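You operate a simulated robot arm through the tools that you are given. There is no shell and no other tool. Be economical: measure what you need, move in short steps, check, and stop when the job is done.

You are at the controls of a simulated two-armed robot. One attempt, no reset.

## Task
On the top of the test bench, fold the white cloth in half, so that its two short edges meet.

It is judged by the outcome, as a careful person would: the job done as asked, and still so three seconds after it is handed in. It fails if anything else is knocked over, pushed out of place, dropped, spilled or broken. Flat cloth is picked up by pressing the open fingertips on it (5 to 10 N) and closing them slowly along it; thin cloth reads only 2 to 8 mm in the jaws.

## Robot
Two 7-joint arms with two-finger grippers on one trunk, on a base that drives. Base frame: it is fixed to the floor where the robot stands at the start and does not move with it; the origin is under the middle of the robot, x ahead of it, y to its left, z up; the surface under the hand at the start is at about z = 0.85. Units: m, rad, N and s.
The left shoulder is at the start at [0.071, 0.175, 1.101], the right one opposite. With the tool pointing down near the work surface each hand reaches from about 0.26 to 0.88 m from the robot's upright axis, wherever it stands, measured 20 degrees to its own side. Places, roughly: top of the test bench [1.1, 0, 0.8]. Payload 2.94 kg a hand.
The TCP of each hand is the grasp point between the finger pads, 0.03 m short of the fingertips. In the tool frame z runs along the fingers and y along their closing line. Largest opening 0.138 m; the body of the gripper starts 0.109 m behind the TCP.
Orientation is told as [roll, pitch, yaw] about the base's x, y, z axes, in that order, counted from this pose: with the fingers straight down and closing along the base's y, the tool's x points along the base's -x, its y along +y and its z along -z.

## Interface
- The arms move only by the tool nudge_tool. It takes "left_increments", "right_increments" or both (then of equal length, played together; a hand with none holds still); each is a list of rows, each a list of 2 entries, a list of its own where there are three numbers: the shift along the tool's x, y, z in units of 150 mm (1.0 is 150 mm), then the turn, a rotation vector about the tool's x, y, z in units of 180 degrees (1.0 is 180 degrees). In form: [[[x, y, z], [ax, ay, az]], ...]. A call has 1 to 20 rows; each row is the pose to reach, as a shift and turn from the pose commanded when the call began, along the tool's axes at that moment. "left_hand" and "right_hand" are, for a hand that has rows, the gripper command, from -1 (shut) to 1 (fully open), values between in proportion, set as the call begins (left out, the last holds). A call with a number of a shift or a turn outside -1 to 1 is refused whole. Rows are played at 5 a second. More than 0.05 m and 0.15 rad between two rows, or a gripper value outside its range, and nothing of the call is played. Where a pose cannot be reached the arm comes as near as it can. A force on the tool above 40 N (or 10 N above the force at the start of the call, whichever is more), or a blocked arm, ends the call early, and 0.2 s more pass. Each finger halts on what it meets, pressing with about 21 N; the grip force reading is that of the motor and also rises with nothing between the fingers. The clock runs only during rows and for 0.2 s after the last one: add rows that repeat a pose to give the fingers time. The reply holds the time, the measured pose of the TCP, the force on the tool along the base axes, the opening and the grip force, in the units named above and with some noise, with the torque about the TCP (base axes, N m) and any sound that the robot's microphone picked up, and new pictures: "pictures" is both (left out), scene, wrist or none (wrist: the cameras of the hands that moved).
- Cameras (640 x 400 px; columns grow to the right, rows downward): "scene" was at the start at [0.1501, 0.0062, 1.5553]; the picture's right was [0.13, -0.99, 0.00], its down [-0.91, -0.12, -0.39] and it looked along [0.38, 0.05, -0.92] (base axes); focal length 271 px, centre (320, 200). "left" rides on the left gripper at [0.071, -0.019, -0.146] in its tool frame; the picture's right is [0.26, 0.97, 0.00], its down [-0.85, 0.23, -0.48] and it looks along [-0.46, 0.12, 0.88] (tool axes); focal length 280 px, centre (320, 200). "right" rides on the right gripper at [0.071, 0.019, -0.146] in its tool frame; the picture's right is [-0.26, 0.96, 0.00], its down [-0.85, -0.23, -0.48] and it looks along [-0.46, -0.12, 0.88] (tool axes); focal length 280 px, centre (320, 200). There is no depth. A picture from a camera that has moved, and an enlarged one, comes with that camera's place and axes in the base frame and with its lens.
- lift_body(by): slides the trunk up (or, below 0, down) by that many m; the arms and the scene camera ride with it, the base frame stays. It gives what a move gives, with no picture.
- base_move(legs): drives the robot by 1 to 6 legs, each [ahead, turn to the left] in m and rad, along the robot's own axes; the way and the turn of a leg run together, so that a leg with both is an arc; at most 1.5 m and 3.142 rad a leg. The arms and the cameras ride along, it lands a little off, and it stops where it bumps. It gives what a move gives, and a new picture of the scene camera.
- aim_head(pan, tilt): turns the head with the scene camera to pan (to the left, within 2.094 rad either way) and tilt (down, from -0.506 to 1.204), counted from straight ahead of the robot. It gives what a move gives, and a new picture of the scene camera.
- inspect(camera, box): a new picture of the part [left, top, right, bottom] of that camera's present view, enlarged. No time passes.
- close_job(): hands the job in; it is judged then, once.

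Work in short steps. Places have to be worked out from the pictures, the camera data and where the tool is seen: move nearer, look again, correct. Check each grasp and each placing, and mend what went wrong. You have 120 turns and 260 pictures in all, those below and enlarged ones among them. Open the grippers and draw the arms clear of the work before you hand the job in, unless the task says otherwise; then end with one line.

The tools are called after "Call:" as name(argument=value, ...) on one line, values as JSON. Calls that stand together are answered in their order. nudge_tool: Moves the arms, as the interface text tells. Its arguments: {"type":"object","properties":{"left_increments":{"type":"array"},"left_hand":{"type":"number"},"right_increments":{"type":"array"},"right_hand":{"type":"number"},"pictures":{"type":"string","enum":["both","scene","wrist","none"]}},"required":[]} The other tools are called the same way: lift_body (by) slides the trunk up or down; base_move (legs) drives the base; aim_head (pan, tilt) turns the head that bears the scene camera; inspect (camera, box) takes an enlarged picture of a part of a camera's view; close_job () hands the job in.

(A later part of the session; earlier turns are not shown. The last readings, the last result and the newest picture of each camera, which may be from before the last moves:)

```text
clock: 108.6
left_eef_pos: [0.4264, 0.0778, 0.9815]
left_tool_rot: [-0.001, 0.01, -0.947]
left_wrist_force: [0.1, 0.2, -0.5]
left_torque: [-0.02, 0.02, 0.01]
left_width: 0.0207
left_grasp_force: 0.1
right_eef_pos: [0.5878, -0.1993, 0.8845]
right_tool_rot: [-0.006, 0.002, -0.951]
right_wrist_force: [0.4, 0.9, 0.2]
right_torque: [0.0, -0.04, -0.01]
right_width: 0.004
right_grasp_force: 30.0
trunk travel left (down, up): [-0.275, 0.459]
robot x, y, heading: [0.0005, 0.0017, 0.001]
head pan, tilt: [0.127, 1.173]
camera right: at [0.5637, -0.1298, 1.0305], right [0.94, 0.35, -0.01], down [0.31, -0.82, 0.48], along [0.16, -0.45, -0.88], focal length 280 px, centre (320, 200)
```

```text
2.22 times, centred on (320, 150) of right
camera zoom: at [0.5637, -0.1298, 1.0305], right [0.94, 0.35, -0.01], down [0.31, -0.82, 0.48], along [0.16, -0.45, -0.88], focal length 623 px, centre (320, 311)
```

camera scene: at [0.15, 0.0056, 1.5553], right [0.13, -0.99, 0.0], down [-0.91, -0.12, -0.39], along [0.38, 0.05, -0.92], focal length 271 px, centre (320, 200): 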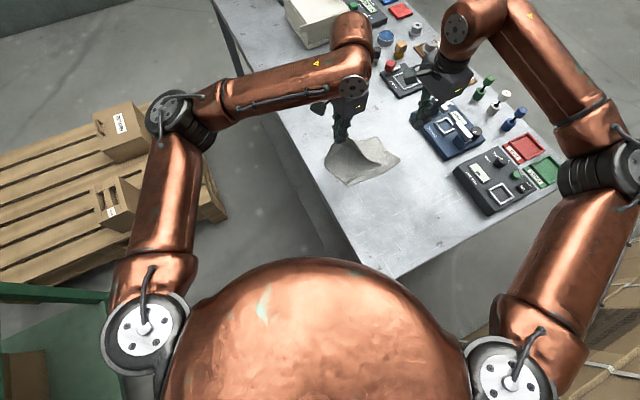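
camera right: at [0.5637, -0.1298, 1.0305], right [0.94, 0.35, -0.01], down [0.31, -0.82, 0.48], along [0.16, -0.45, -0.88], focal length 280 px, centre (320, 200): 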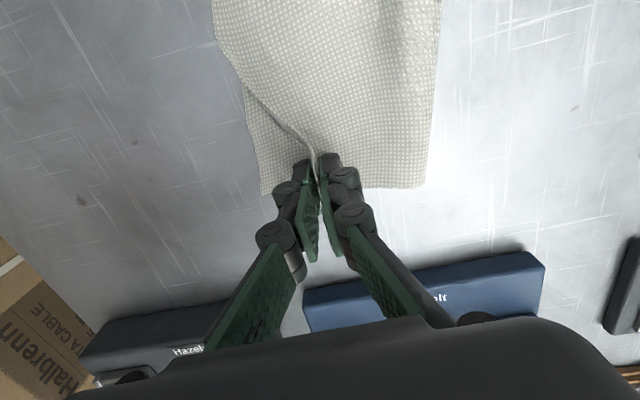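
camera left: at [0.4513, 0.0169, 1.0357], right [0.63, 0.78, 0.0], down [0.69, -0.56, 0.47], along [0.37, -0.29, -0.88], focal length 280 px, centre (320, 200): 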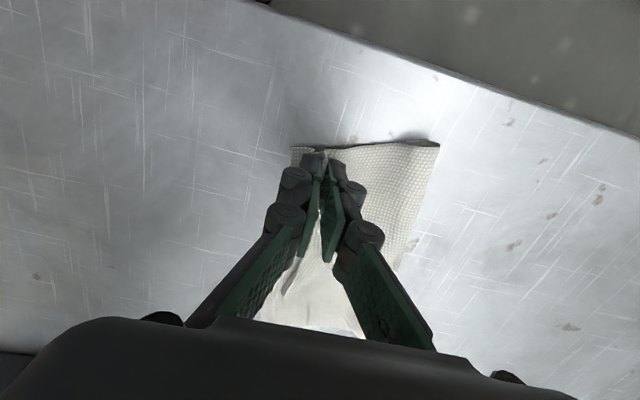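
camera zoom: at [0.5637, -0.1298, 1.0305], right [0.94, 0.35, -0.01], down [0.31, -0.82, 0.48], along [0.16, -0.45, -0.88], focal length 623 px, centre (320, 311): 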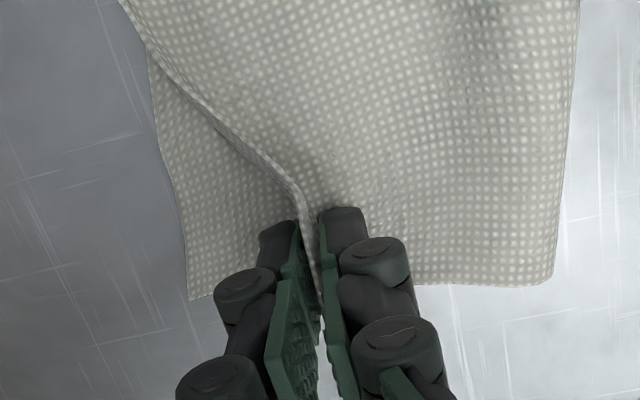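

The right side is taut, so about 4 cm of top edge must be inside the pinch; flipped out, it will reach C. I release and look.

Call:
nudge_tool(right_increments=[[[0, 0, 0], [0, 0, 0]], [[0, 0, -0.02], [0, 0, 0]], [[0, 0, -0.1], [0, 0, 0]], [[0, 0, -0.3], [0, 0, 0]], [[0, 0, -0.55], [0, 0, 0]], [[-0.2, 0, -0.65], [0, 0, 0]], [[-0.3, 0, -0.65], [0, 0, 0]]], right_hand=-0.7, pictures="wrist")

Call:
inspect(camera="scene", box=[330, 125, 420, 195])

Call:
inspect(camera="right", box=[180, 0, 460, 180])

```text
clock: 110.2
left_eef_pos: [0.4261, 0.0774, 0.9811]
left_tool_rot: [0.0, 0.008, -0.946]
left_wrist_force: [-0.3, 0.6, -0.7]
left_torque: [-0.03, -0.02, 0.01]
left_width: 0.0207
left_grasp_force: 0.0
right_eef_pos: [0.6173, -0.2361, 0.9844]
right_tool_rot: [-0.005, 0.003, -0.95]
right_wrist_force: [0.5, 0.6, 0.1]
right_torque: [0.02, 0.0, 0.05]
right_width: 0.0208
right_grasp_force: 0.0
trunk travel left (down, up): [-0.275, 0.459]
robot x, y, heading: [0.0011, 0.0018, 0.001]
head pan, tilt: [0.127, 1.173]
camera right: at [0.5928, -0.1677, 1.1286], right [0.94, 0.35, -0.01], down [0.31, -0.82, 0.48], along [0.16, -0.45, -0.88], focal length 280 px, centre (320, 200)
```

right: 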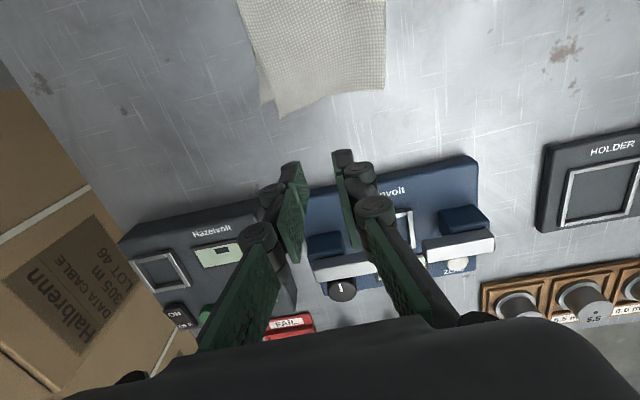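

```text
5.71 times, centred on (375, 160) of scene
camera zoom: at [0.1501, 0.0063, 1.5553], right [0.13, -0.99, 0.0], down [-0.91, -0.12, -0.39], along [0.38, 0.05, -0.92], focal length 1547 px, centre (6, 429)
```

zoom: 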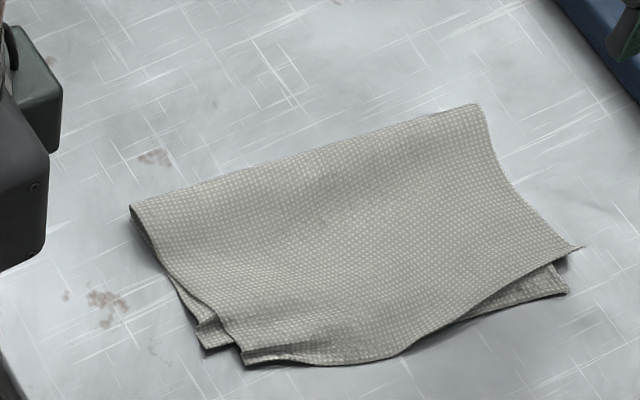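

```text
2.22 times, centred on (320, 90) of right
camera zoom: at [0.5928, -0.1677, 1.1286], right [0.94, 0.35, -0.01], down [0.31, -0.82, 0.48], along [0.16, -0.45, -0.88], focal length 623 px, centre (320, 444)
```

zoom: 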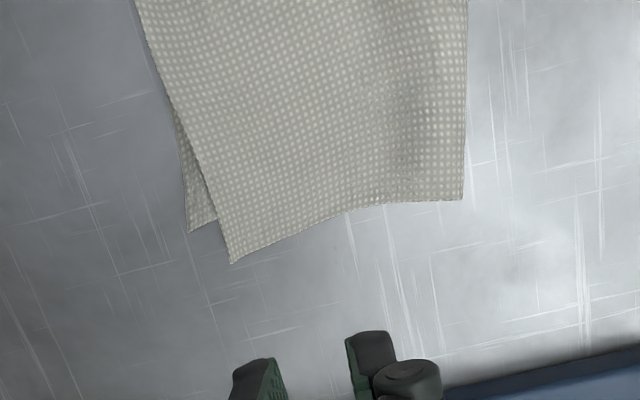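

Excellent: the flap dropped over by itself and the fold is nearly right. Remaining offsets: B is about 2.5 cm diagonally from C, with C's strip of lower layer exposed, and A is 1.9 cm past D. I will pinch the exposed lower strip at C with the right hand (yawed 17° to match the edge) and shift C under B. I position and check.

Call:
nudge_tool(right_increments=[[[0.1, -0.08, 0], [0, 0, 0.03]], [[0.2, -0.16, 0], [0, 0, 0.06]], [[0.3, -0.24, 0], [0, 0, 0.09]], [[0.351, -0.297, 0.05], [0, 0, 0.097]], [[0.351, -0.297, 0.25], [0, 0, 0.097]], [[0.351, -0.297, 0.45], [0, 0, 0.097]], [[0.351, -0.297, 0.61], [0, 0, 0.097]], [[0.351, -0.297, 0.61], [0, 0, 0.097]]], right_hand=-0.74, pictures="none")

Call:
inspect(camera="right", box=[200, 70, 440, 250])

```text
clock: 112.0
left_eef_pos: [0.4264, 0.0763, 0.981]
left_tool_rot: [0.001, 0.008, -0.946]
left_wrist_force: [0.2, 0.1, -0.1]
left_torque: [0.03, 0.02, 0.0]
left_width: 0.0208
left_grasp_force: 0.1
right_eef_pos: [0.5491, -0.2199, 0.89]
right_tool_rot: [-0.004, -0.001, -1.257]
right_wrist_force: [0.0, -0.2, -0.6]
right_torque: [0.0, 0.01, 0.05]
right_width: 0.0179
right_grasp_force: 0.1
trunk travel left (down, up): [-0.275, 0.459]
robot x, y, heading: [0.0021, -0.0035, 0.001]
head pan, tilt: [0.127, 1.173]
```

```text
2.22 times, centred on (320, 160) of right
camera zoom: at [0.5463, -0.1465, 1.0346], right [1.0, 0.05, 0.0], down [0.05, -0.88, 0.48], along [0.02, -0.48, -0.88], focal length 623 px, centre (320, 289)
```

zoom: 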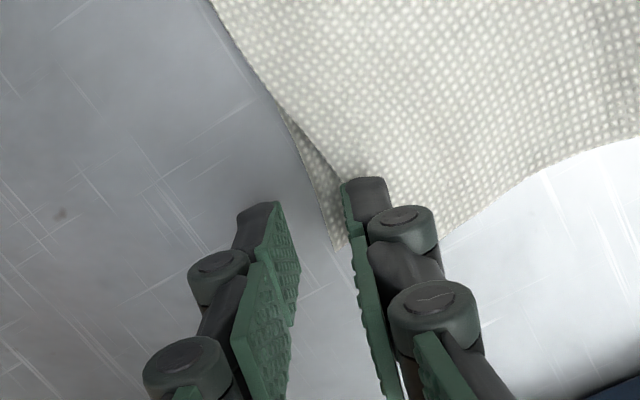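

The exposed strip is a narrow triangle at C. I shift 4 mm outward and 5 mm towards the corner, then press.

Call:
nudge_tool(right_increments=[[[-0.033, -0.03, 0], [0, 0, 0]], [[-0.033, -0.03, 0.035], [0, 0, 0]], [[-0.033, -0.03, 0.06], [0, 0, 0]], [[-0.033, -0.03, 0.072], [0, 0, 0]], [[-0.033, -0.03, 0.072], [0, 0, 0]]], pictures="none")

Call:
inspect(camera="right", box=[220, 100, 420, 250])

```text
clock: 113.2
left_eef_pos: [0.427, 0.0769, 0.9829]
left_tool_rot: [-0.002, 0.009, -0.945]
left_wrist_force: [0.4, 0.3, 0.1]
left_torque: [0.03, -0.01, 0.02]
left_width: 0.0208
left_grasp_force: 0.1
right_eef_pos: [0.5464, -0.2253, 0.8798]
right_tool_rot: [-0.006, 0.001, -1.257]
right_wrist_force: [1.8, 0.0, 3.7]
right_torque: [0.04, -0.04, 0.01]
right_width: 0.0177
right_grasp_force: 0.1
trunk travel left (down, up): [-0.275, 0.459]
robot x, y, heading: [-0.0018, 0.0007, 0.004]
head pan, tilt: [0.127, 1.173]
```

```text
2.67 times, centred on (320, 175) of right
camera zoom: at [0.5429, -0.1521, 1.0258], right [1.0, 0.05, 0.0], down [0.05, -0.88, 0.48], along [0.02, -0.48, -0.88], focal length 748 px, centre (320, 267)
```

zoom: 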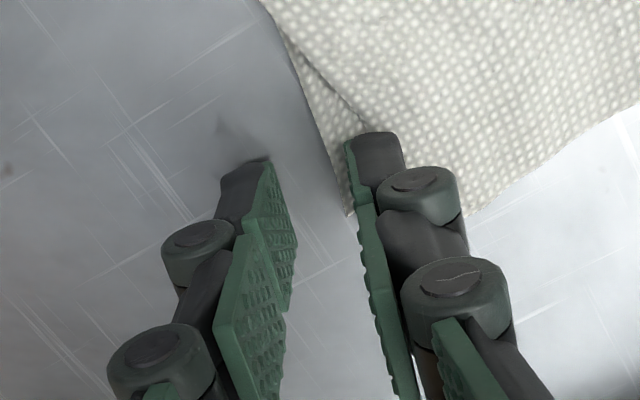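

The inner finger is right on C's strip. I press slightly more and close.

Call:
nudge_tool(right_increments=[[[0, 0, 0.006], [0, 0, 0]], [[0, 0, 0.006], [0, 0, 0]]], right_hand=-0.87, pictures="none")

Call:
nudge_tool(right_increments=[[[0, 0, 0], [0, 0, 0]], [[0, 0, 0], [0, 0, 0]], [[0, 0, 0], [0, 0, 0]]], right_hand=-1, pictures="none")

Call:
inspect(camera="right", box=[220, 100, 420, 250])

```text
clock: 113.8
left_eef_pos: [0.426, 0.0768, 0.9821]
left_tool_rot: [0.0, 0.009, -0.945]
left_wrist_force: [-0.1, -0.6, -0.2]
left_torque: [-0.01, 0.04, 0.01]
left_width: 0.0203
left_grasp_force: 0.0
right_eef_pos: [0.5459, -0.2258, 0.8795]
right_tool_rot: [-0.006, 0.0, -1.256]
right_wrist_force: [-0.9, 0.9, 3.2]
right_torque: [0.04, -0.03, -0.01]
right_width: 0.0089
right_grasp_force: 0.2
trunk travel left (down, up): [-0.275, 0.459]
robot x, y, heading: [0.0034, 0.0002, 0.003]
head pan, tilt: [0.127, 1.173]
```

```text
clock: 114.6
left_eef_pos: [0.4264, 0.0767, 0.9808]
left_tool_rot: [0.0, 0.008, -0.946]
left_wrist_force: [0.2, 1.1, 0.8]
left_torque: [0.03, 0.0, 0.01]
left_width: 0.0207
left_grasp_force: 0.0
right_eef_pos: [0.5451, -0.2243, 0.8788]
right_tool_rot: [-0.006, -0.001, -1.255]
right_wrist_force: [-0.3, -0.1, -0.1]
right_torque: [0.03, -0.02, 0.02]
right_width: 0.0
right_grasp_force: 20.7
trunk travel left (down, up): [-0.275, 0.459]
robot x, y, heading: [-0.0001, -0.0016, 0.001]
head pan, tilt: [0.127, 1.173]
```

```text
2.67 times, centred on (320, 175) of right
camera zoom: at [0.5431, -0.1523, 1.0247], right [1.0, 0.05, -0.01], down [0.05, -0.88, 0.48], along [0.02, -0.48, -0.88], focal length 748 px, centre (320, 267)
```

zoom: 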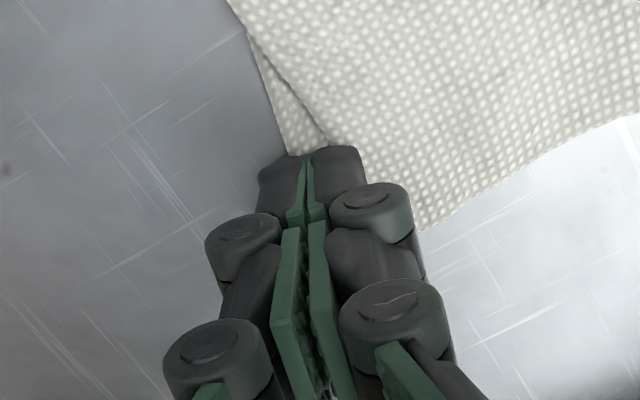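

No pinch, but the closed tips rest on C's lower strip only. I use friction instead: press and drag C about 2 cm towards B.

Call:
nudge_tool(right_increments=[[[0, 0, 0.008], [0, 0, 0]], [[0, 0, 0.014], [0, 0, 0]], [[0, 0, 0.014], [0, 0, 0]]], pictures="none")

Call:
nudge_tool(right_increments=[[[-0.03, 0.03, 0.001], [0, 0, 0]], [[-0.06, 0.07, 0.001], [0, 0, 0]], [[-0.09, 0.113, 0.001], [0, 0, 0]], [[-0.09, 0.113, 0.001], [0, 0, 0]], [[-0.09, 0.113, -0.15], [0, 0, 0]], [[-0.09, 0.113, -0.4], [0, 0, 0]], [[-0.29, 0.113, -0.6], [0, 0, 0]], [[-0.4, 0.113, -0.6], [0, 0, 0]]], pictures="none")

Call:
inspect(camera="scene", box=[330, 125, 420, 195])

```text
clock: 115.4
left_eef_pos: [0.4257, 0.0771, 0.9808]
left_tool_rot: [-0.001, 0.009, -0.946]
left_wrist_force: [0.3, 1.0, -0.4]
left_torque: [-0.02, 0.01, -0.01]
left_width: 0.021
left_grasp_force: 0.0
right_eef_pos: [0.5469, -0.2251, 0.8787]
right_tool_rot: [-0.006, 0.0, -1.256]
right_wrist_force: [0.8, -0.8, 3.0]
right_torque: [0.0, -0.03, -0.01]
right_width: 0.0
right_grasp_force: 20.9
trunk travel left (down, up): [-0.275, 0.459]
robot x, y, heading: [0.0011, -0.0015, 0.001]
head pan, tilt: [0.127, 1.173]
```

```text
clock: 117.2
left_eef_pos: [0.4267, 0.077, 0.9818]
left_tool_rot: [0.0, 0.012, -0.947]
left_wrist_force: [0.1, -1.0, -0.5]
left_torque: [0.02, 0.0, 0.0]
left_width: 0.0208
left_grasp_force: 0.1
right_eef_pos: [0.5804, -0.2771, 0.9676]
right_tool_rot: [-0.005, 0.0, -1.258]
right_wrist_force: [-0.5, -0.2, 0.2]
right_torque: [0.0, -0.01, 0.02]
right_width: 0.0
right_grasp_force: 21.0
trunk travel left (down, up): [-0.275, 0.459]
robot x, y, heading: [-0.0021, -0.0001, -0.003]
head pan, tilt: [0.127, 1.173]
```

```text
5.71 times, centred on (375, 160) of scene
camera zoom: at [0.1504, 0.0058, 1.5552], right [0.13, -0.99, 0.0], down [-0.91, -0.12, -0.39], along [0.38, 0.05, -0.92], focal length 1547 px, centre (6, 429)
```

zoom: 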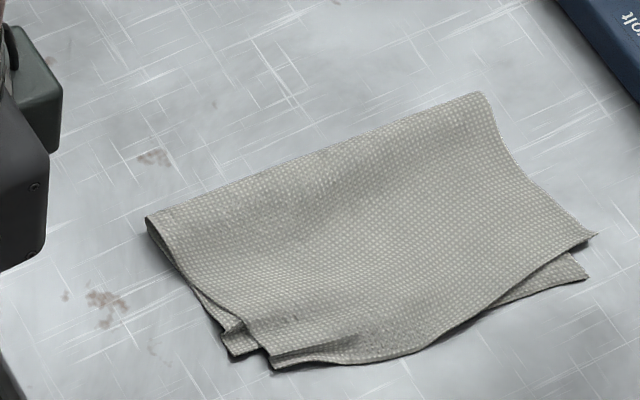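

Both layers moved together, so friction will not shift one alone. B's side overhangs the lower layer by about 1.6 cm, so I can pinch that overhang with the right hand closing along the edge direction, while the left later pins the A corner. I turn the right hand to yaw about +36° above B.

Call:
nudge_tool(right_increments=[[[0.02, 0.02, -0.05], [0, 0, -0.046]], [[0.04, 0.04, -0.05], [0, 0, -0.092]], [[0.06, 0.06, -0.05], [0, 0, -0.138]], [[0.08, 0.08, -0.05], [0, 0, -0.184]], [[0.1, 0.1, -0.05], [0, 0, -0.23]], [[0.12, 0.12, -0.05], [0, 0, -0.276]], [[0.14, 0.14, -0.05], [0, 0, -0.322]], [[0.16, 0.16, -0.05], [0, 0, -0.368]], [[0.18, 0.18, -0.05], [0, 0, -0.414]], [[0.2, 0.204, -0.05], [0, 0, -0.46]], [[0.2, 0.204, -0.05], [0, 0, -0.506]], [[0.2, 0.204, -0.05], [0, 0, -0.552]], [[0.2, 0.204, -0.05], [0, 0, -0.6]], [[0.2, 0.204, -0.05], [0, 0, -0.6]]], right_hand=-0.74)

```text
clock: 120.2
left_eef_pos: [0.4261, 0.0779, 0.9818]
left_tool_rot: [0.0, 0.009, -0.946]
left_wrist_force: [0.3, 1.1, 0.2]
left_torque: [0.0, -0.01, -0.01]
left_width: 0.0209
left_grasp_force: 0.1
right_eef_pos: [0.6014, -0.2384, 0.9757]
right_tool_rot: [0.001, 0.006, 0.581]
right_wrist_force: [-0.5, -0.1, -0.3]
right_torque: [-0.05, 0.0, 0.0]
right_width: 0.0178
right_grasp_force: 0.0
right hand out of reach, approached as far as the arm can: row 13, 14
trunk travel left (down, up): [-0.275, 0.459]
robot x, y, heading: [-0.0049, 0.0013, -0.0]
head pan, tilt: [0.127, 1.173]
camera scene: at [0.1502, 0.006, 1.5553], right [0.13, -0.99, 0.0], down [-0.91, -0.12, -0.39], along [0.38, 0.05, -0.92], focal length 271 px, centre (320, 200)
camera right: at [0.5317, -0.2624, 1.1204], right [-0.31, 0.95, 0.0], down [0.84, 0.27, 0.47], along [0.45, 0.15, -0.88], focal length 280 px, centre (320, 200)
```

scene: 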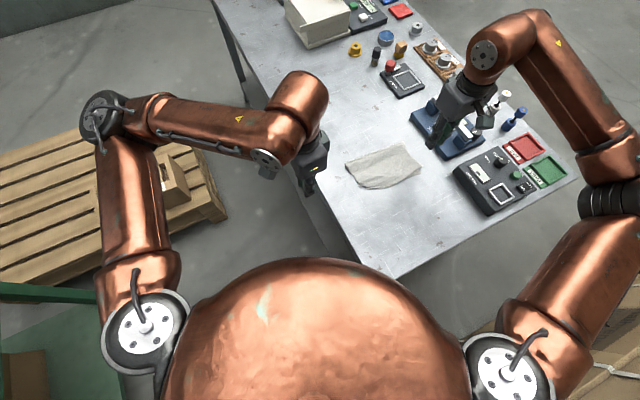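
right: 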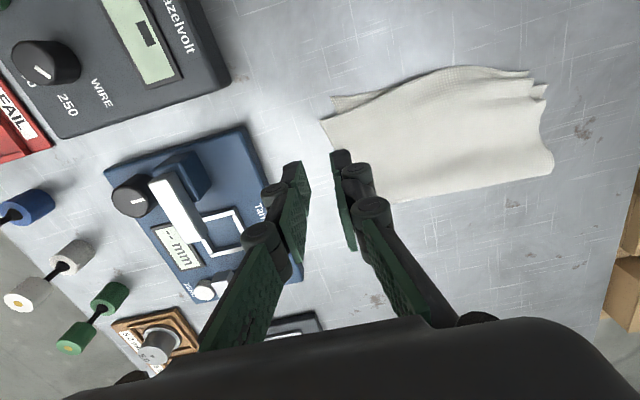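

The overview shows a decent half-fold, with B at about (0.589,-0.243) and C at (0.565,-0.239). I go down beside B's overhang to straddle its side edge.

Call:
nudge_tool(right_increments=[[[0.008, 0.035, 0.15], [0, 0, 0]], [[0.008, 0.035, 0.3], [0, 0, 0]], [[0.008, 0.035, 0.45], [0, 0, 0]], [[0.008, 0.035, 0.565], [0, 0, 0]], [[0.008, 0.035, 0.565], [0, 0, 0]]], pictures="none")

Call:
inspect(camera="right", box=[200, 70, 440, 250])

```text
clock: 121.4
left_eef_pos: [0.4248, 0.0757, 0.9806]
left_tool_rot: [0.0, 0.009, -0.947]
left_wrist_force: [0.4, 0.1, 0.0]
left_torque: [0.02, 0.01, 0.01]
left_width: 0.0211
left_grasp_force: 0.1
right_eef_pos: [0.5942, -0.2349, 0.8922]
right_tool_rot: [0.0, 0.005, 0.58]
right_wrist_force: [0.0, 0.1, 0.9]
right_torque: [-0.02, 0.02, 0.01]
right_width: 0.0178
right_grasp_force: 0.1
trunk travel left (down, up): [-0.275, 0.459]
robot x, y, heading: [0.0004, 0.0004, 0.003]
head pan, tilt: [0.127, 1.173]
```

```text
2.22 times, centred on (320, 160) of right
camera zoom: at [0.5261, -0.2579, 1.037], right [-0.31, 0.95, 0.0], down [0.84, 0.27, 0.47], along [0.45, 0.14, -0.88], focal length 623 px, centre (320, 289)
```

zoom: 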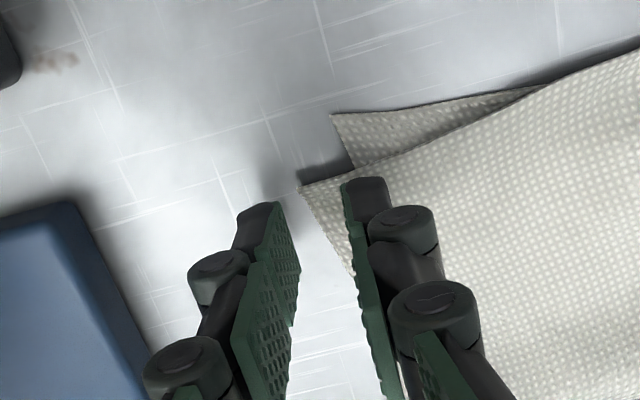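

Well aligned. I shift 4 mm outward, press and close on the single-layer overhang.

Call:
nudge_tool(right_increments=[[[0, -0.027, 0.03], [0, 0, 0]], [[0, -0.027, 0.06], [0, 0, 0]], [[0, -0.027, 0.078], [0, 0, 0]], [[0, -0.027, 0.088], [0, 0, 0]], [[0, -0.027, 0.088], [0, 0, 0]]], pictures="none")

```text
clock: 122.6
left_eef_pos: [0.425, 0.0773, 0.9819]
left_tool_rot: [0.002, 0.008, -0.948]
left_wrist_force: [-1.0, 0.5, 0.4]
left_torque: [0.02, -0.01, 0.01]
left_width: 0.0205
left_grasp_force: 0.0
right_eef_pos: [0.5966, -0.2376, 0.8784]
right_tool_rot: [-0.001, 0.003, 0.58]
right_wrist_force: [-0.3, 1.2, 19.4]
right_torque: [0.3, 0.19, -0.05]
right_width: 0.0166
right_grasp_force: 0.0
trunk travel left (down, up): [-0.275, 0.459]
robot x, y, heading: [-0.003, -0.0017, -0.004]
head pan, tilt: [0.127, 1.173]
```

The load is on the inner finger, so I tilt 1.2° to lower the outer one, ease, and close.

Call:
nudge_tool(right_increments=[[[0, -0.003, -0.004], [-0.0075, 0, 0]], [[0, -0.003, -0.004], [-0.0075, 0, 0]]], right_hand=-0.87, pictures="none")

Call:
nudge_tool(right_increments=[[[0, 0, 0], [0, 0, 0]], [[0, 0, 0], [0, 0, 0]], [[0, 0, 0], [0, 0, 0]]], right_hand=-1, pictures="none")

Call:
inspect(camera="right", box=[200, 70, 440, 250])

```text
clock: 123.2
left_eef_pos: [0.4254, 0.0768, 0.9813]
left_tool_rot: [-0.001, 0.009, -0.946]
left_wrist_force: [0.5, 0.2, -0.4]
left_torque: [0.01, -0.02, 0.01]
left_width: 0.0209
left_grasp_force: 0.1
right_eef_pos: [0.5967, -0.2376, 0.8795]
right_tool_rot: [0.022, 0.005, 0.578]
right_wrist_force: [-1.1, 2.6, 13.4]
right_torque: [0.18, 0.13, -0.01]
right_width: 0.0082
right_grasp_force: 0.0
trunk travel left (down, up): [-0.275, 0.459]
robot x, y, heading: [-0.0011, -0.0009, 0.001]
head pan, tilt: [0.127, 1.173]
```

```text
clock: 124.0
left_eef_pos: [0.4254, 0.0763, 0.9806]
left_tool_rot: [0.001, 0.009, -0.946]
left_wrist_force: [-0.1, 0.1, -0.4]
left_torque: [-0.01, 0.02, -0.03]
left_width: 0.0205
left_grasp_force: 0.0
right_eef_pos: [0.5969, -0.2388, 0.8767]
right_tool_rot: [0.024, 0.005, 0.578]
right_wrist_force: [-1.3, -0.3, 2.7]
right_torque: [0.03, 0.03, -0.03]
right_width: 0.0
right_grasp_force: 21.1
trunk travel left (down, up): [-0.275, 0.459]
robot x, y, heading: [0.0028, -0.0026, -0.0]
head pan, tilt: [0.127, 1.173]
```

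```text
2.22 times, centred on (320, 160) of right
camera zoom: at [0.5302, -0.2648, 1.0237], right [-0.31, 0.95, 0.02], down [0.85, 0.26, 0.46], along [0.44, 0.16, -0.89], focal length 623 px, centre (320, 289)
```

zoom: 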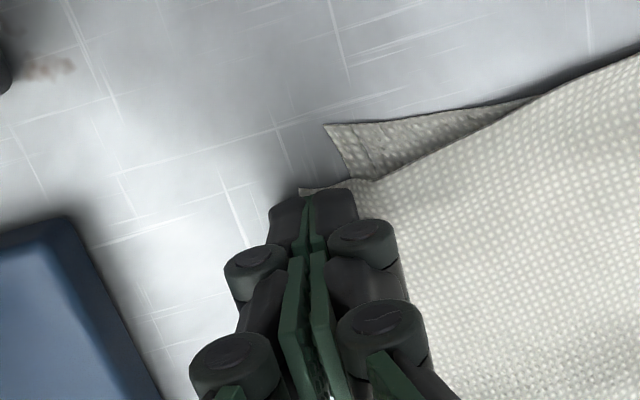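

It missed again, with the edge slipping under. I retry with a wider opening (2.8 cm) and more tilt.

Call:
nudge_tool(right_increments=[[[0, 0, -0.06], [0, 0, 0]], [[0, -0.02, -0.06], [-0.006, 0, 0]], [[0, -0.035, -0.06], [-0.012, 0, 0]], [[0, -0.035, -0.02], [-0.012, 0, 0]], [[0, -0.035, 0.003], [-0.012, 0, 0]], [[0, -0.035, 0.008], [-0.012, 0, 0]], [[0, -0.035, 0.008], [-0.012, 0, 0]]], right_hand=-0.6, pictures="none")

Call:
inspect(camera="right", box=[200, 70, 440, 250])

```text
clock: 125.6
left_eef_pos: [0.4266, 0.0773, 0.9821]
left_tool_rot: [0.001, 0.01, -0.945]
left_wrist_force: [-0.4, 0.1, -0.3]
left_torque: [0.03, -0.03, 0.0]
left_width: 0.0208
left_grasp_force: 0.1
right_eef_pos: [0.601, -0.2422, 0.8867]
right_tool_rot: [0.042, 0.004, 0.577]
right_wrist_force: [-0.6, 0.4, 0.4]
right_torque: [0.02, 0.0, -0.01]
right_width: 0.0275
right_grasp_force: 0.0
right hand out of reach, approached as far as the arm can: row 4, 5, 6, 7
trunk travel left (down, up): [-0.275, 0.459]
robot x, y, heading: [-0.002, -0.0005, -0.002]
head pan, tilt: [0.127, 1.173]
```

```text
2.22 times, centred on (320, 160) of right
camera zoom: at [0.5344, -0.2696, 1.0331], right [-0.31, 0.95, 0.04], down [0.85, 0.26, 0.46], along [0.43, 0.18, -0.89], focal length 623 px, centre (320, 289)
```

zoom: 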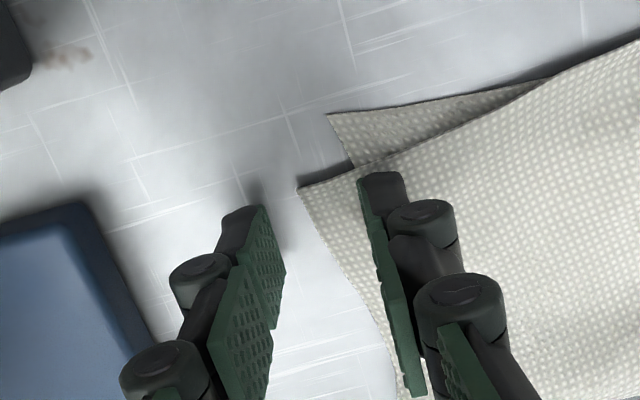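

The wrist is at its yaw limit. I back the yaw off 5°, move 4 mm outward, and press.

Call:
nudge_tool(right_increments=[[[0, -0.01, 0], [0, 0, 0.015]], [[0, -0.027, 0.01], [0, 0, 0.03]], [[0, -0.027, 0.03], [0, 0, 0.03]], [[0, -0.027, 0.045], [0, 0, 0.03]], [[0, -0.027, 0.045], [0, 0, 0.03]]], pictures="none")

```text
clock: 126.8
left_eef_pos: [0.4257, 0.0774, 0.9819]
left_tool_rot: [-0.001, 0.01, -0.946]
left_wrist_force: [0.5, 0.0, 0.2]
left_torque: [0.0, -0.02, -0.04]
left_width: 0.0207
left_grasp_force: 0.1
right_eef_pos: [0.6017, -0.2439, 0.8807]
right_tool_rot: [0.062, 0.008, 0.484]
right_wrist_force: [0.4, -1.6, 5.3]
right_torque: [-0.08, -0.12, 0.0]
right_width: 0.0275
right_grasp_force: 0.1
trunk travel left (down, up): [-0.275, 0.459]
robot x, y, heading: [0.001, 0.0004, -0.0]
head pan, tilt: [0.127, 1.173]
```

The outer tip bears now, so I take back about 1.2° and start closing, looking midway.

Call:
nudge_tool(right_increments=[[[0, 0.002, 0.004], [0.007, 0, 0]], [[0, 0.002, 0.004], [0.007, 0, 0]]], right_hand=-0.74, pictures="none")

Call:
inspect(camera="right", box=[200, 70, 440, 250])

```text
clock: 127.4
left_eef_pos: [0.4259, 0.0768, 0.9813]
left_tool_rot: [0.001, 0.008, -0.947]
left_wrist_force: [0.2, 0.5, 0.0]
left_torque: [-0.01, 0.01, -0.01]
left_width: 0.0207
left_grasp_force: 0.0
right_eef_pos: [0.6019, -0.2447, 0.8799]
right_tool_rot: [0.038, 0.011, 0.486]
right_wrist_force: [-1.5, 2.1, 9.5]
right_torque: [0.15, 0.08, 0.01]
right_width: 0.0183
right_grasp_force: 0.1
trunk travel left (down, up): [-0.275, 0.459]
robot x, y, heading: [-0.0005, 0.0029, -0.0]
head pan, tilt: [0.127, 1.173]
```

```text
2.22 times, centred on (320, 160) of right
camera zoom: at [0.534, -0.2648, 1.0265], right [-0.22, 0.98, 0.03], down [0.87, 0.18, 0.46], along [0.44, 0.13, -0.89], focal length 623 px, centre (320, 289)
```

zoom: 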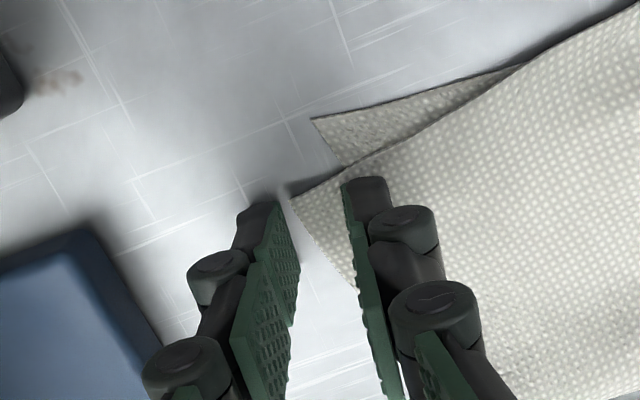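

The edge has come up to the outer finger. I add a touch of tilt and finish closing in two steps.

Call:
nudge_tool(right_increments=[[[0, 0, 0], [-0.004, 0, 0]], [[0, 0, 0], [-0.004, 0, 0]]], right_hand=-0.87, pictures="none")

Call:
nudge_tool(right_increments=[[[0, 0, 0], [0, 0, 0]], [[0, 0, 0], [0, 0, 0]], [[0, 0, 0], [0, 0, 0]]], right_hand=-1, pictures="none")

Call:
inspect(camera="right", box=[200, 70, 440, 250])

```text
clock: 128.0
left_eef_pos: [0.4262, 0.0777, 0.9811]
left_tool_rot: [0.0, 0.009, -0.947]
left_wrist_force: [-0.8, 0.4, -0.1]
left_torque: [-0.01, -0.02, -0.02]
left_width: 0.0207
left_grasp_force: 0.0
right_eef_pos: [0.6008, -0.2449, 0.8796]
right_tool_rot: [0.053, 0.013, 0.482]
right_wrist_force: [-0.5, -0.1, 1.0]
right_torque: [-0.03, 0.07, -0.02]
right_width: 0.0084
right_grasp_force: 0.0
trunk travel left (down, up): [-0.275, 0.459]
robot x, y, heading: [0.0055, 0.0023, -0.002]
head pan, tilt: [0.127, 1.173]
```

```text
clock: 128.8
left_eef_pos: [0.4264, 0.0769, 0.9815]
left_tool_rot: [-0.001, 0.009, -0.946]
left_wrist_force: [-0.3, 0.1, 0.5]
left_torque: [0.0, 0.01, 0.0]
left_width: 0.0207
left_grasp_force: 0.1
right_eef_pos: [0.6004, -0.2441, 0.8799]
right_tool_rot: [0.052, 0.01, 0.486]
right_wrist_force: [0.1, 0.3, 0.3]
right_torque: [-0.01, -0.01, 0.01]
right_width: 0.0007
right_grasp_force: 20.9
trunk travel left (down, up): [-0.275, 0.459]
robot x, y, heading: [0.001, 0.0, 0.001]
head pan, tilt: [0.127, 1.173]
```

```text
2.22 times, centred on (320, 160) of right
camera zoom: at [0.5352, -0.2671, 1.0266], right [-0.22, 0.98, 0.05], down [0.87, 0.17, 0.45], along [0.43, 0.14, -0.89], focal length 623 px, centre (320, 289)
```

zoom: 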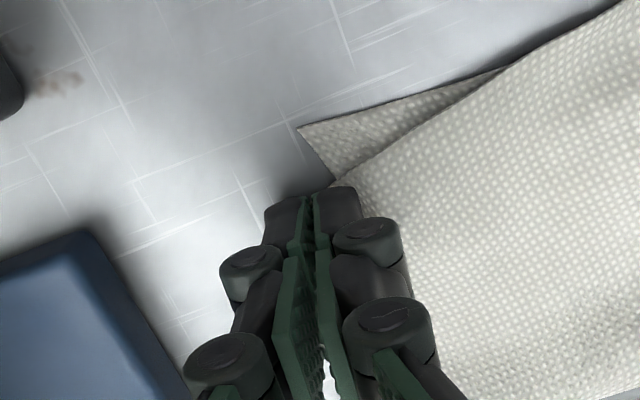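

B's tip seems to be inside the jaws. I lift 2 cm to test.

Call:
nudge_tool(right_increments=[[[0, 0, -0.07], [0, 0, 0]], [[0, 0, -0.14], [0, 0, 0]], [[0, 0, -0.14], [0, 0, 0]]], pictures="none")

Call:
inspect(camera="right", box=[200, 50, 440, 230])

Call:
inspect(camera="scene", box=[340, 125, 430, 195])

```text
clock: 129.6
left_eef_pos: [0.4268, 0.0768, 0.981]
left_tool_rot: [-0.001, 0.01, -0.946]
left_wrist_force: [-0.3, 0.4, -0.2]
left_torque: [0.03, -0.01, 0.0]
left_width: 0.0207
left_grasp_force: 0.0
right_eef_pos: [0.6023, -0.2452, 0.9006]
right_tool_rot: [0.052, 0.011, 0.483]
right_wrist_force: [0.5, -0.7, 0.1]
right_torque: [0.01, 0.01, 0.0]
right_width: 0.0006
right_grasp_force: 20.6
trunk travel left (down, up): [-0.275, 0.459]
robot x, y, heading: [0.0002, -0.0013, -0.001]
head pan, tilt: [0.127, 1.173]
```

```text
2.22 times, centred on (320, 140) of right
camera zoom: at [0.5356, -0.2681, 1.048], right [-0.22, 0.98, 0.05], down [0.87, 0.17, 0.45], along [0.43, 0.14, -0.89], focal length 623 px, centre (320, 333)
```

zoom: 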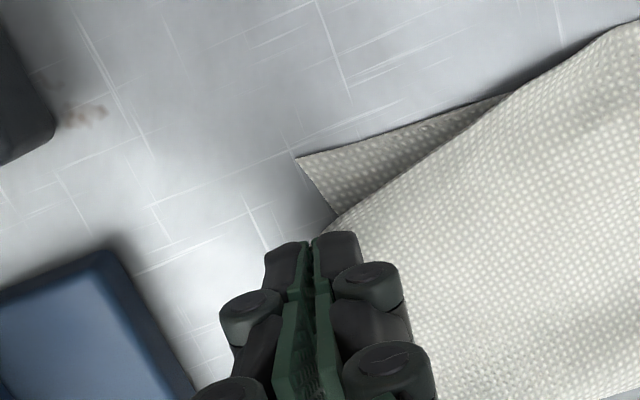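

```text
5.71 times, centred on (385, 160) of scene
camera zoom: at [0.1502, 0.0059, 1.5553], right [0.13, -0.99, 0.0], down [-0.91, -0.12, -0.39], along [0.38, 0.05, -0.92], focal length 1547 px, centre (-51, 429)
```

zoom: 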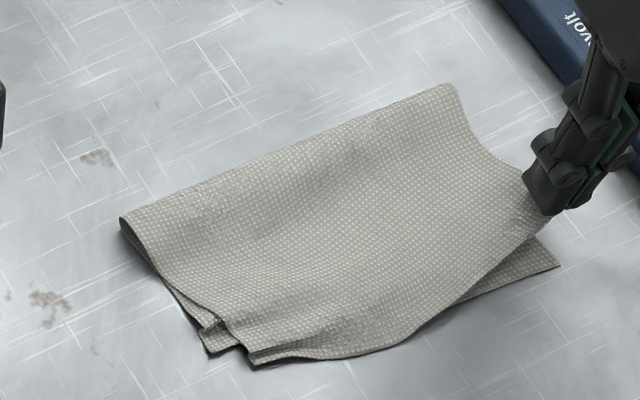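

B is held, top layer only. I peel it up towards the crease, then lay it down onto C (0.573,-0.257).

Call:
nudge_tool(right_increments=[[[-0.06, 0.01, -0.12], [0, 0, 0]], [[-0.12, 0.02, -0.24], [0, 0, 0]], [[-0.198, 0.028, -0.333], [0, 0, 0]], [[-0.198, 0.028, -0.333], [0, 0, 0]], [[-0.12, 0.03, -0.333], [0, 0, 0]], [[-0.04, 0.04, -0.3], [0, 0, 0]], [[0.05, 0.05, -0.22], [0, 0, 0]], [[0.13, 0.056, -0.12], [0, 0, 0]], [[0.176, 0.056, -0.02], [0, 0, 0]], [[0.176, 0.056, 0.07], [0, 0, 0]], [[0.176, 0.056, 0.07], [0, 0, 0]]], pictures="wrist")

Call:
inspect(camera="scene", box=[340, 125, 430, 195])

Call:
inspect(camera="right", box=[200, 50, 440, 230])

```text
clock: 132.0
left_eef_pos: [0.4264, 0.0772, 0.9835]
left_tool_rot: [0.001, 0.009, -0.946]
left_wrist_force: [-0.6, 0.3, 0.0]
left_torque: [-0.05, 0.0, -0.01]
left_width: 0.0206
left_grasp_force: 0.1
right_eef_pos: [0.5733, -0.2512, 0.8915]
right_tool_rot: [0.052, 0.011, 0.484]
right_wrist_force: [0.1, -0.5, -0.1]
right_torque: [0.01, -0.03, -0.01]
right_width: 0.0009
right_grasp_force: 21.5
trunk travel left (down, up): [-0.275, 0.459]
robot x, y, heading: [0.0022, 0.0002, -0.0]
head pan, tilt: [0.127, 1.173]
camera right: at [0.5074, -0.2732, 1.0377], right [-0.22, 0.98, 0.05], down [0.87, 0.17, 0.45], along [0.44, 0.14, -0.89], focal length 280 px, centre (320, 200)
```

right: 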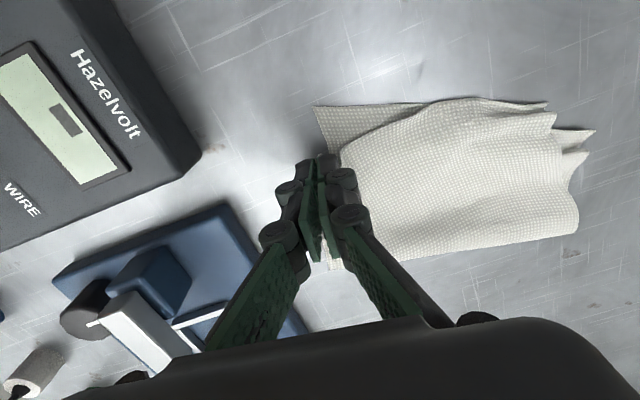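

```text
5.71 times, centred on (385, 160) of scene
camera zoom: at [0.15, 0.006, 1.5554], right [0.13, -0.99, 0.0], down [-0.91, -0.12, -0.39], along [0.38, 0.05, -0.92], focal length 1547 px, centre (-51, 429)
```

zoom: 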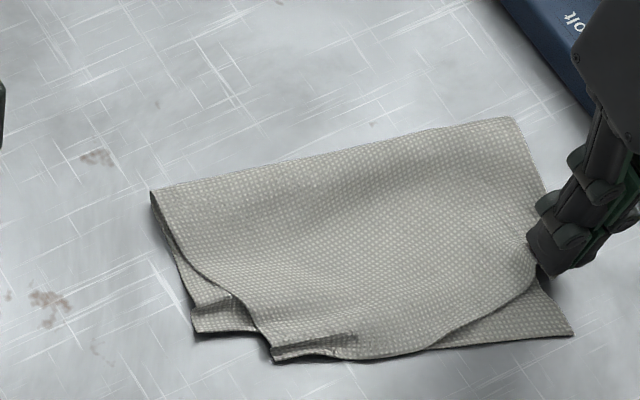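

```text
2.22 times, centred on (320, 140) of right
camera zoom: at [0.5074, -0.2732, 1.0377], right [-0.22, 0.98, 0.05], down [0.87, 0.17, 0.45], along [0.44, 0.14, -0.89], focal length 623 px, centre (320, 333)
```

zoom: 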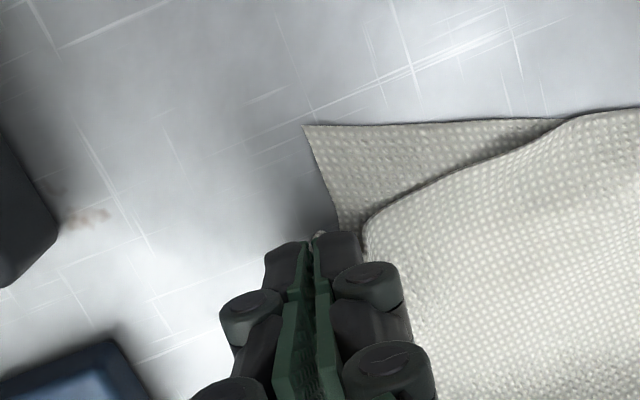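

The layers still move together because the crease has not rolled. I lift B properly to about 10 cm above the true half line, to re-seat the crease.

Call:
nudge_tool(right_increments=[[[-0.05, -0.02, -0.15], [0, 0, 0]], [[-0.12, -0.04, -0.3], [0, 0, 0]], [[-0.2, -0.07, -0.42], [0, 0, 0]], [[-0.29, -0.1, -0.52], [0, 0, 0]], [[-0.38, -0.13, -0.58], [0, 0, 0]], [[-0.468, -0.162, -0.6], [0, 0, 0]], [[-0.468, -0.162, -0.6], [0, 0, 0]]], pictures="wrist")

Call:
inspect(camera="scene", box=[340, 115, 430, 190])

```text
clock: 133.6
left_eef_pos: [0.4268, 0.0767, 0.9808]
left_tool_rot: [0.001, 0.008, -0.947]
left_wrist_force: [0.1, -0.4, -0.3]
left_torque: [-0.01, -0.02, -0.01]
left_width: 0.0208
left_grasp_force: 0.0
right_eef_pos: [0.6379, -0.2439, 0.9758]
right_tool_rot: [0.051, 0.011, 0.485]
right_wrist_force: [-0.6, 0.1, -0.8]
right_torque: [-0.04, -0.02, -0.05]
right_width: 0.0009
right_grasp_force: 21.0
right hand out of reach, approached as far as the arm can: row 6, 7
trunk travel left (down, up): [-0.275, 0.459]
robot x, y, heading: [0.0019, -0.0023, -0.002]
head pan, tilt: [0.127, 1.173]
camera right: at [0.5711, -0.2671, 1.1224], right [-0.22, 0.98, 0.05], down [0.87, 0.17, 0.45], along [0.43, 0.14, -0.89], focal length 280 px, centre (320, 200)
```

right: 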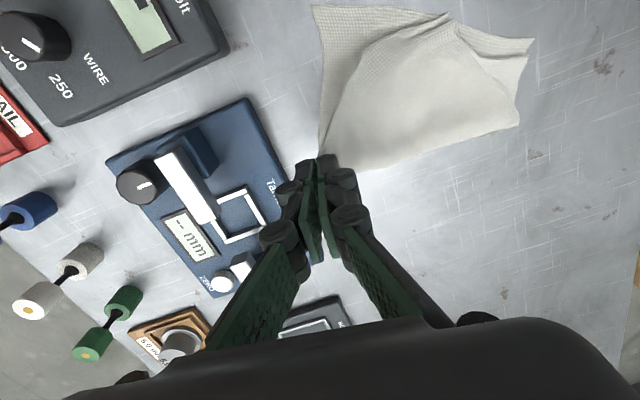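

```text
5.33 times, centred on (385, 152) of scene
camera zoom: at [0.1503, 0.0062, 1.5553], right [0.13, -0.99, 0.0], down [-0.91, -0.12, -0.39], along [0.38, 0.05, -0.92], focal length 1444 px, centre (-27, 453)
```

zoom: 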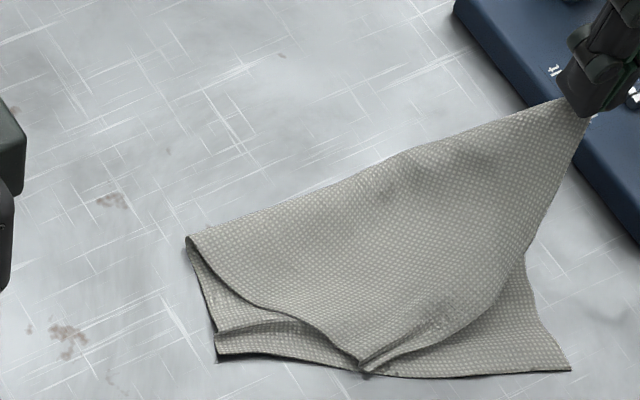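

The crease has re-seated, but A was pulled along towards the middle. I lay B onto C now at about (0.532,-0.272), and will then pin it with the right hand while the left returns A to D.

Call:
nudge_tool(right_increments=[[[0.1, 0.03, 0.02], [0, 0, 0]], [[0.2, 0.06, 0.06], [0, 0, 0]], [[0.3, 0.09, 0.12], [0, 0, 0]], [[0.4, 0.12, 0.2], [0, 0, 0]], [[0.49, 0.15, 0.29], [0, 0, 0]], [[0.56, 0.165, 0.38], [0, 0, 0]], [[0.607, 0.177, 0.48], [0, 0, 0]], [[0.607, 0.177, 0.57], [0, 0, 0]], [[0.607, 0.177, 0.59], [0, 0, 0]], [[0.607, 0.177, 0.59], [0, 0, 0]]], pictures="wrist")

Call:
inspect(camera="scene", box=[340, 120, 430, 195])

Call:
inspect(camera="right", box=[200, 50, 440, 230])

```text
clock: 135.8
left_eef_pos: [0.4258, 0.0775, 0.982]
left_tool_rot: [0.001, 0.01, -0.946]
left_wrist_force: [0.8, -0.6, -0.8]
left_torque: [-0.01, -0.01, 0.0]
left_width: 0.0208
left_grasp_force: 0.0
right_eef_pos: [0.5391, -0.2612, 0.8903]
right_tool_rot: [0.052, 0.01, 0.483]
right_wrist_force: [0.2, 0.5, 0.9]
right_torque: [-0.04, -0.01, 0.02]
right_width: 0.0007
right_grasp_force: 21.3
trunk travel left (down, up): [-0.275, 0.459]
robot x, y, heading: [-0.003, -0.0016, 0.002]
head pan, tilt: [0.127, 1.173]
camera right: at [0.4732, -0.2836, 1.036], right [-0.22, 0.98, 0.05], down [0.87, 0.17, 0.45], along [0.43, 0.14, -0.89], focal length 280 px, centre (320, 200)
```

right: 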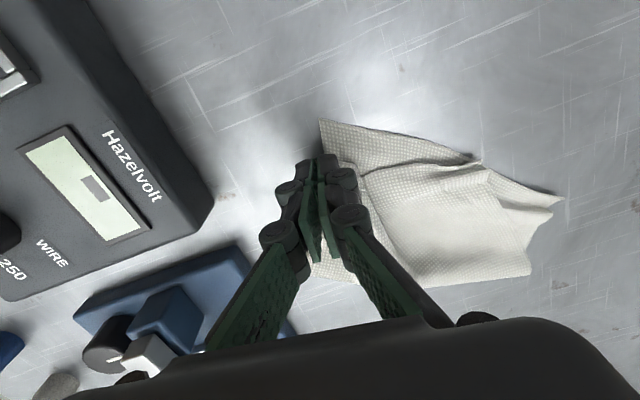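

```text
5.33 times, centred on (385, 158) of scene
camera zoom: at [0.1502, 0.0059, 1.5553], right [0.13, -0.99, 0.0], down [-0.91, -0.12, -0.39], along [0.38, 0.05, -0.92], focal length 1444 px, centre (-27, 427)
```

zoom: 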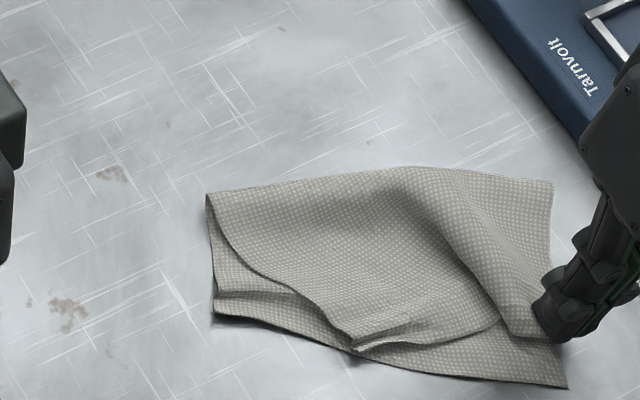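

```text
2.22 times, centred on (320, 140) of right
camera zoom: at [0.4732, -0.2836, 1.036], right [-0.22, 0.98, 0.05], down [0.87, 0.17, 0.45], along [0.43, 0.14, -0.89], focal length 623 px, centre (320, 333)
```

zoom: 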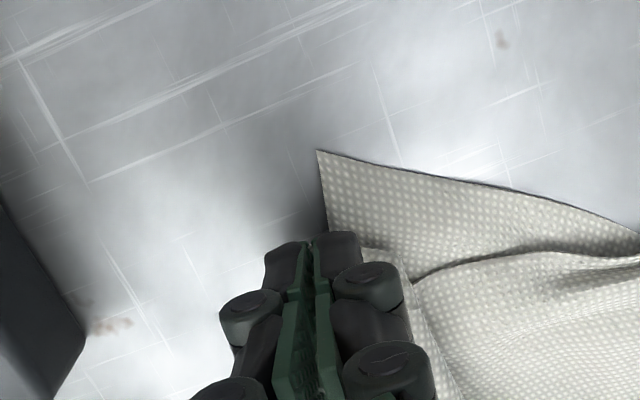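

B is nearly on C. I release it, withdraw the right hand, and bring the left over (turning to yaw -90°) towards the A corner near (0.515,-0.16).

Call:
nudge_tool(left_increments=[[[-0.1, -0.03, 0], [0, 0, 0.04]], [[-0.25, -0.07, 0], [0, 0, 0.08]], [[-0.4, -0.11, 0], [0, 0, 0.12]], [[-0.55, -0.15, 0], [0, 0, 0.16]], [[-0.7, -0.2, 0], [0, 0, 0.2]], [[-0.8, -0.22, 0], [0, 0, 0.2]], [[-0.9, -0.25, 0], [0, 0, 0.2]], [[-0.9, -0.25, 0], [0, 0, 0.2]]], right_increments=[[[0, 0, 0], [0, 0, 0]], [[0, 0, -0.03], [0, 0, 0]], [[0, 0, -0.15], [0, 0, 0]], [[0, 0, -0.4], [0, 0, 0]], [[0, -0.2, -0.6], [0, 0, 0]], [[0, -0.5, -0.6], [0, 0, 0]], [[0, -0.8, -0.6], [0, 0, 0]], [[0, -0.8, -0.6], [0, 0, 0]]], left_hand=-0.5, right_hand=-0.7, pictures="none")

Call:
inspect(camera="scene", box=[340, 120, 430, 195])

```text
clock: 137.6
left_eef_pos: [0.4766, -0.0522, 0.9801]
left_tool_rot: [-0.005, 0.008, -1.576]
left_wrist_force: [-0.2, 0.1, -0.2]
left_torque: [-0.05, 0.03, 0.0]
left_width: 0.0347
left_grasp_force: 0.1
right_eef_pos: [0.5684, -0.3102, 0.9763]
right_tool_rot: [0.052, 0.009, 0.485]
right_wrist_force: [0.5, -0.4, 0.1]
right_torque: [0.0, 0.02, 0.0]
right_width: 0.0206
right_grasp_force: 0.2
right hand out of reach, approached as far as the arm can: row 6, 7, 8
trunk travel left (down, up): [-0.275, 0.459]
robot x, y, heading: [0.0027, -0.0035, -0.001]
head pan, tilt: [0.127, 1.173]
```

```text
5.33 times, centred on (385, 158) of scene
camera zoom: at [0.1503, 0.0059, 1.5553], right [0.13, -0.99, 0.0], down [-0.91, -0.12, -0.39], along [0.38, 0.05, -0.92], focal length 1444 px, centre (-27, 427)
```

zoom: 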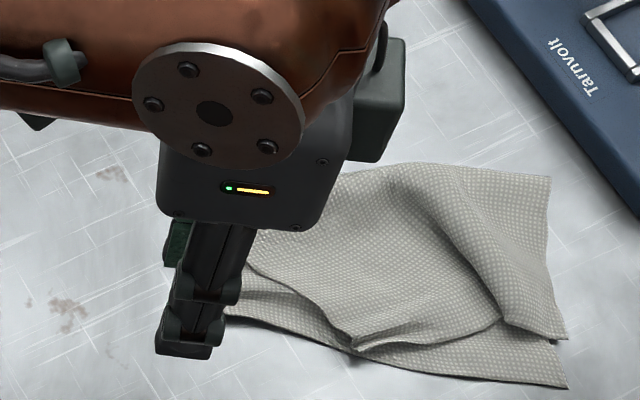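

The right corner lies about 2.5 cm short of C, fairly flat. Now I lower the left hand over A's lip and check from its camera.

Call:
nudge_tool(left_increments=[[[-0.25, 0.09, 0], [0, 0, 0]], [[-0.5, 0.18, 0], [0, 0, 0]], [[-0.745, 0.263, 0], [0, 0, 0]], [[-0.745, 0.263, 0.25], [0, 0, 0]], [[-0.745, 0.263, 0.5], [0, 0, 0]], [[-0.745, 0.263, 0.55], [0, 0, 0]], [[-0.745, 0.263, 0.55], [0, 0, 0]]], pictures="none")

Call:
inspect(camera="left", box=[180, 60, 460, 270])

```text
clock: 139.2
left_eef_pos: [0.5134, -0.1639, 0.8956]
left_tool_rot: [-0.005, 0.009, -1.574]
left_wrist_force: [-0.1, -0.3, 0.3]
left_torque: [-0.01, -0.01, 0.03]
left_width: 0.0343
left_grasp_force: 0.1
right_eef_pos: [0.5685, -0.3125, 0.9763]
right_tool_rot: [0.052, 0.009, 0.484]
right_wrist_force: [0.0, 0.3, 0.9]
right_torque: [0.01, 0.04, 0.01]
right_width: 0.0207
right_grasp_force: 0.1
trunk travel left (down, up): [-0.275, 0.459]
robot x, y, heading: [-0.0009, 0.0013, 0.001]
head pan, tilt: [0.127, 1.173]
```

```text
1.90 times, centred on (320, 165) of left
camera zoom: at [0.4952, -0.0942, 1.0426], right [0.97, 0.26, 0.0], down [0.23, -0.85, 0.47], along [0.12, -0.45, -0.88], focal length 534 px, centre (320, 267)
```

zoom: 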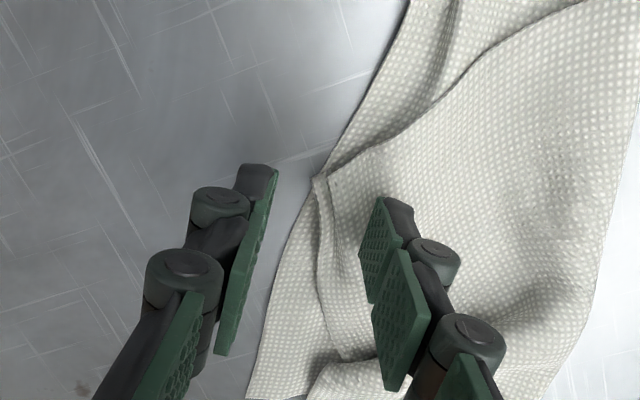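

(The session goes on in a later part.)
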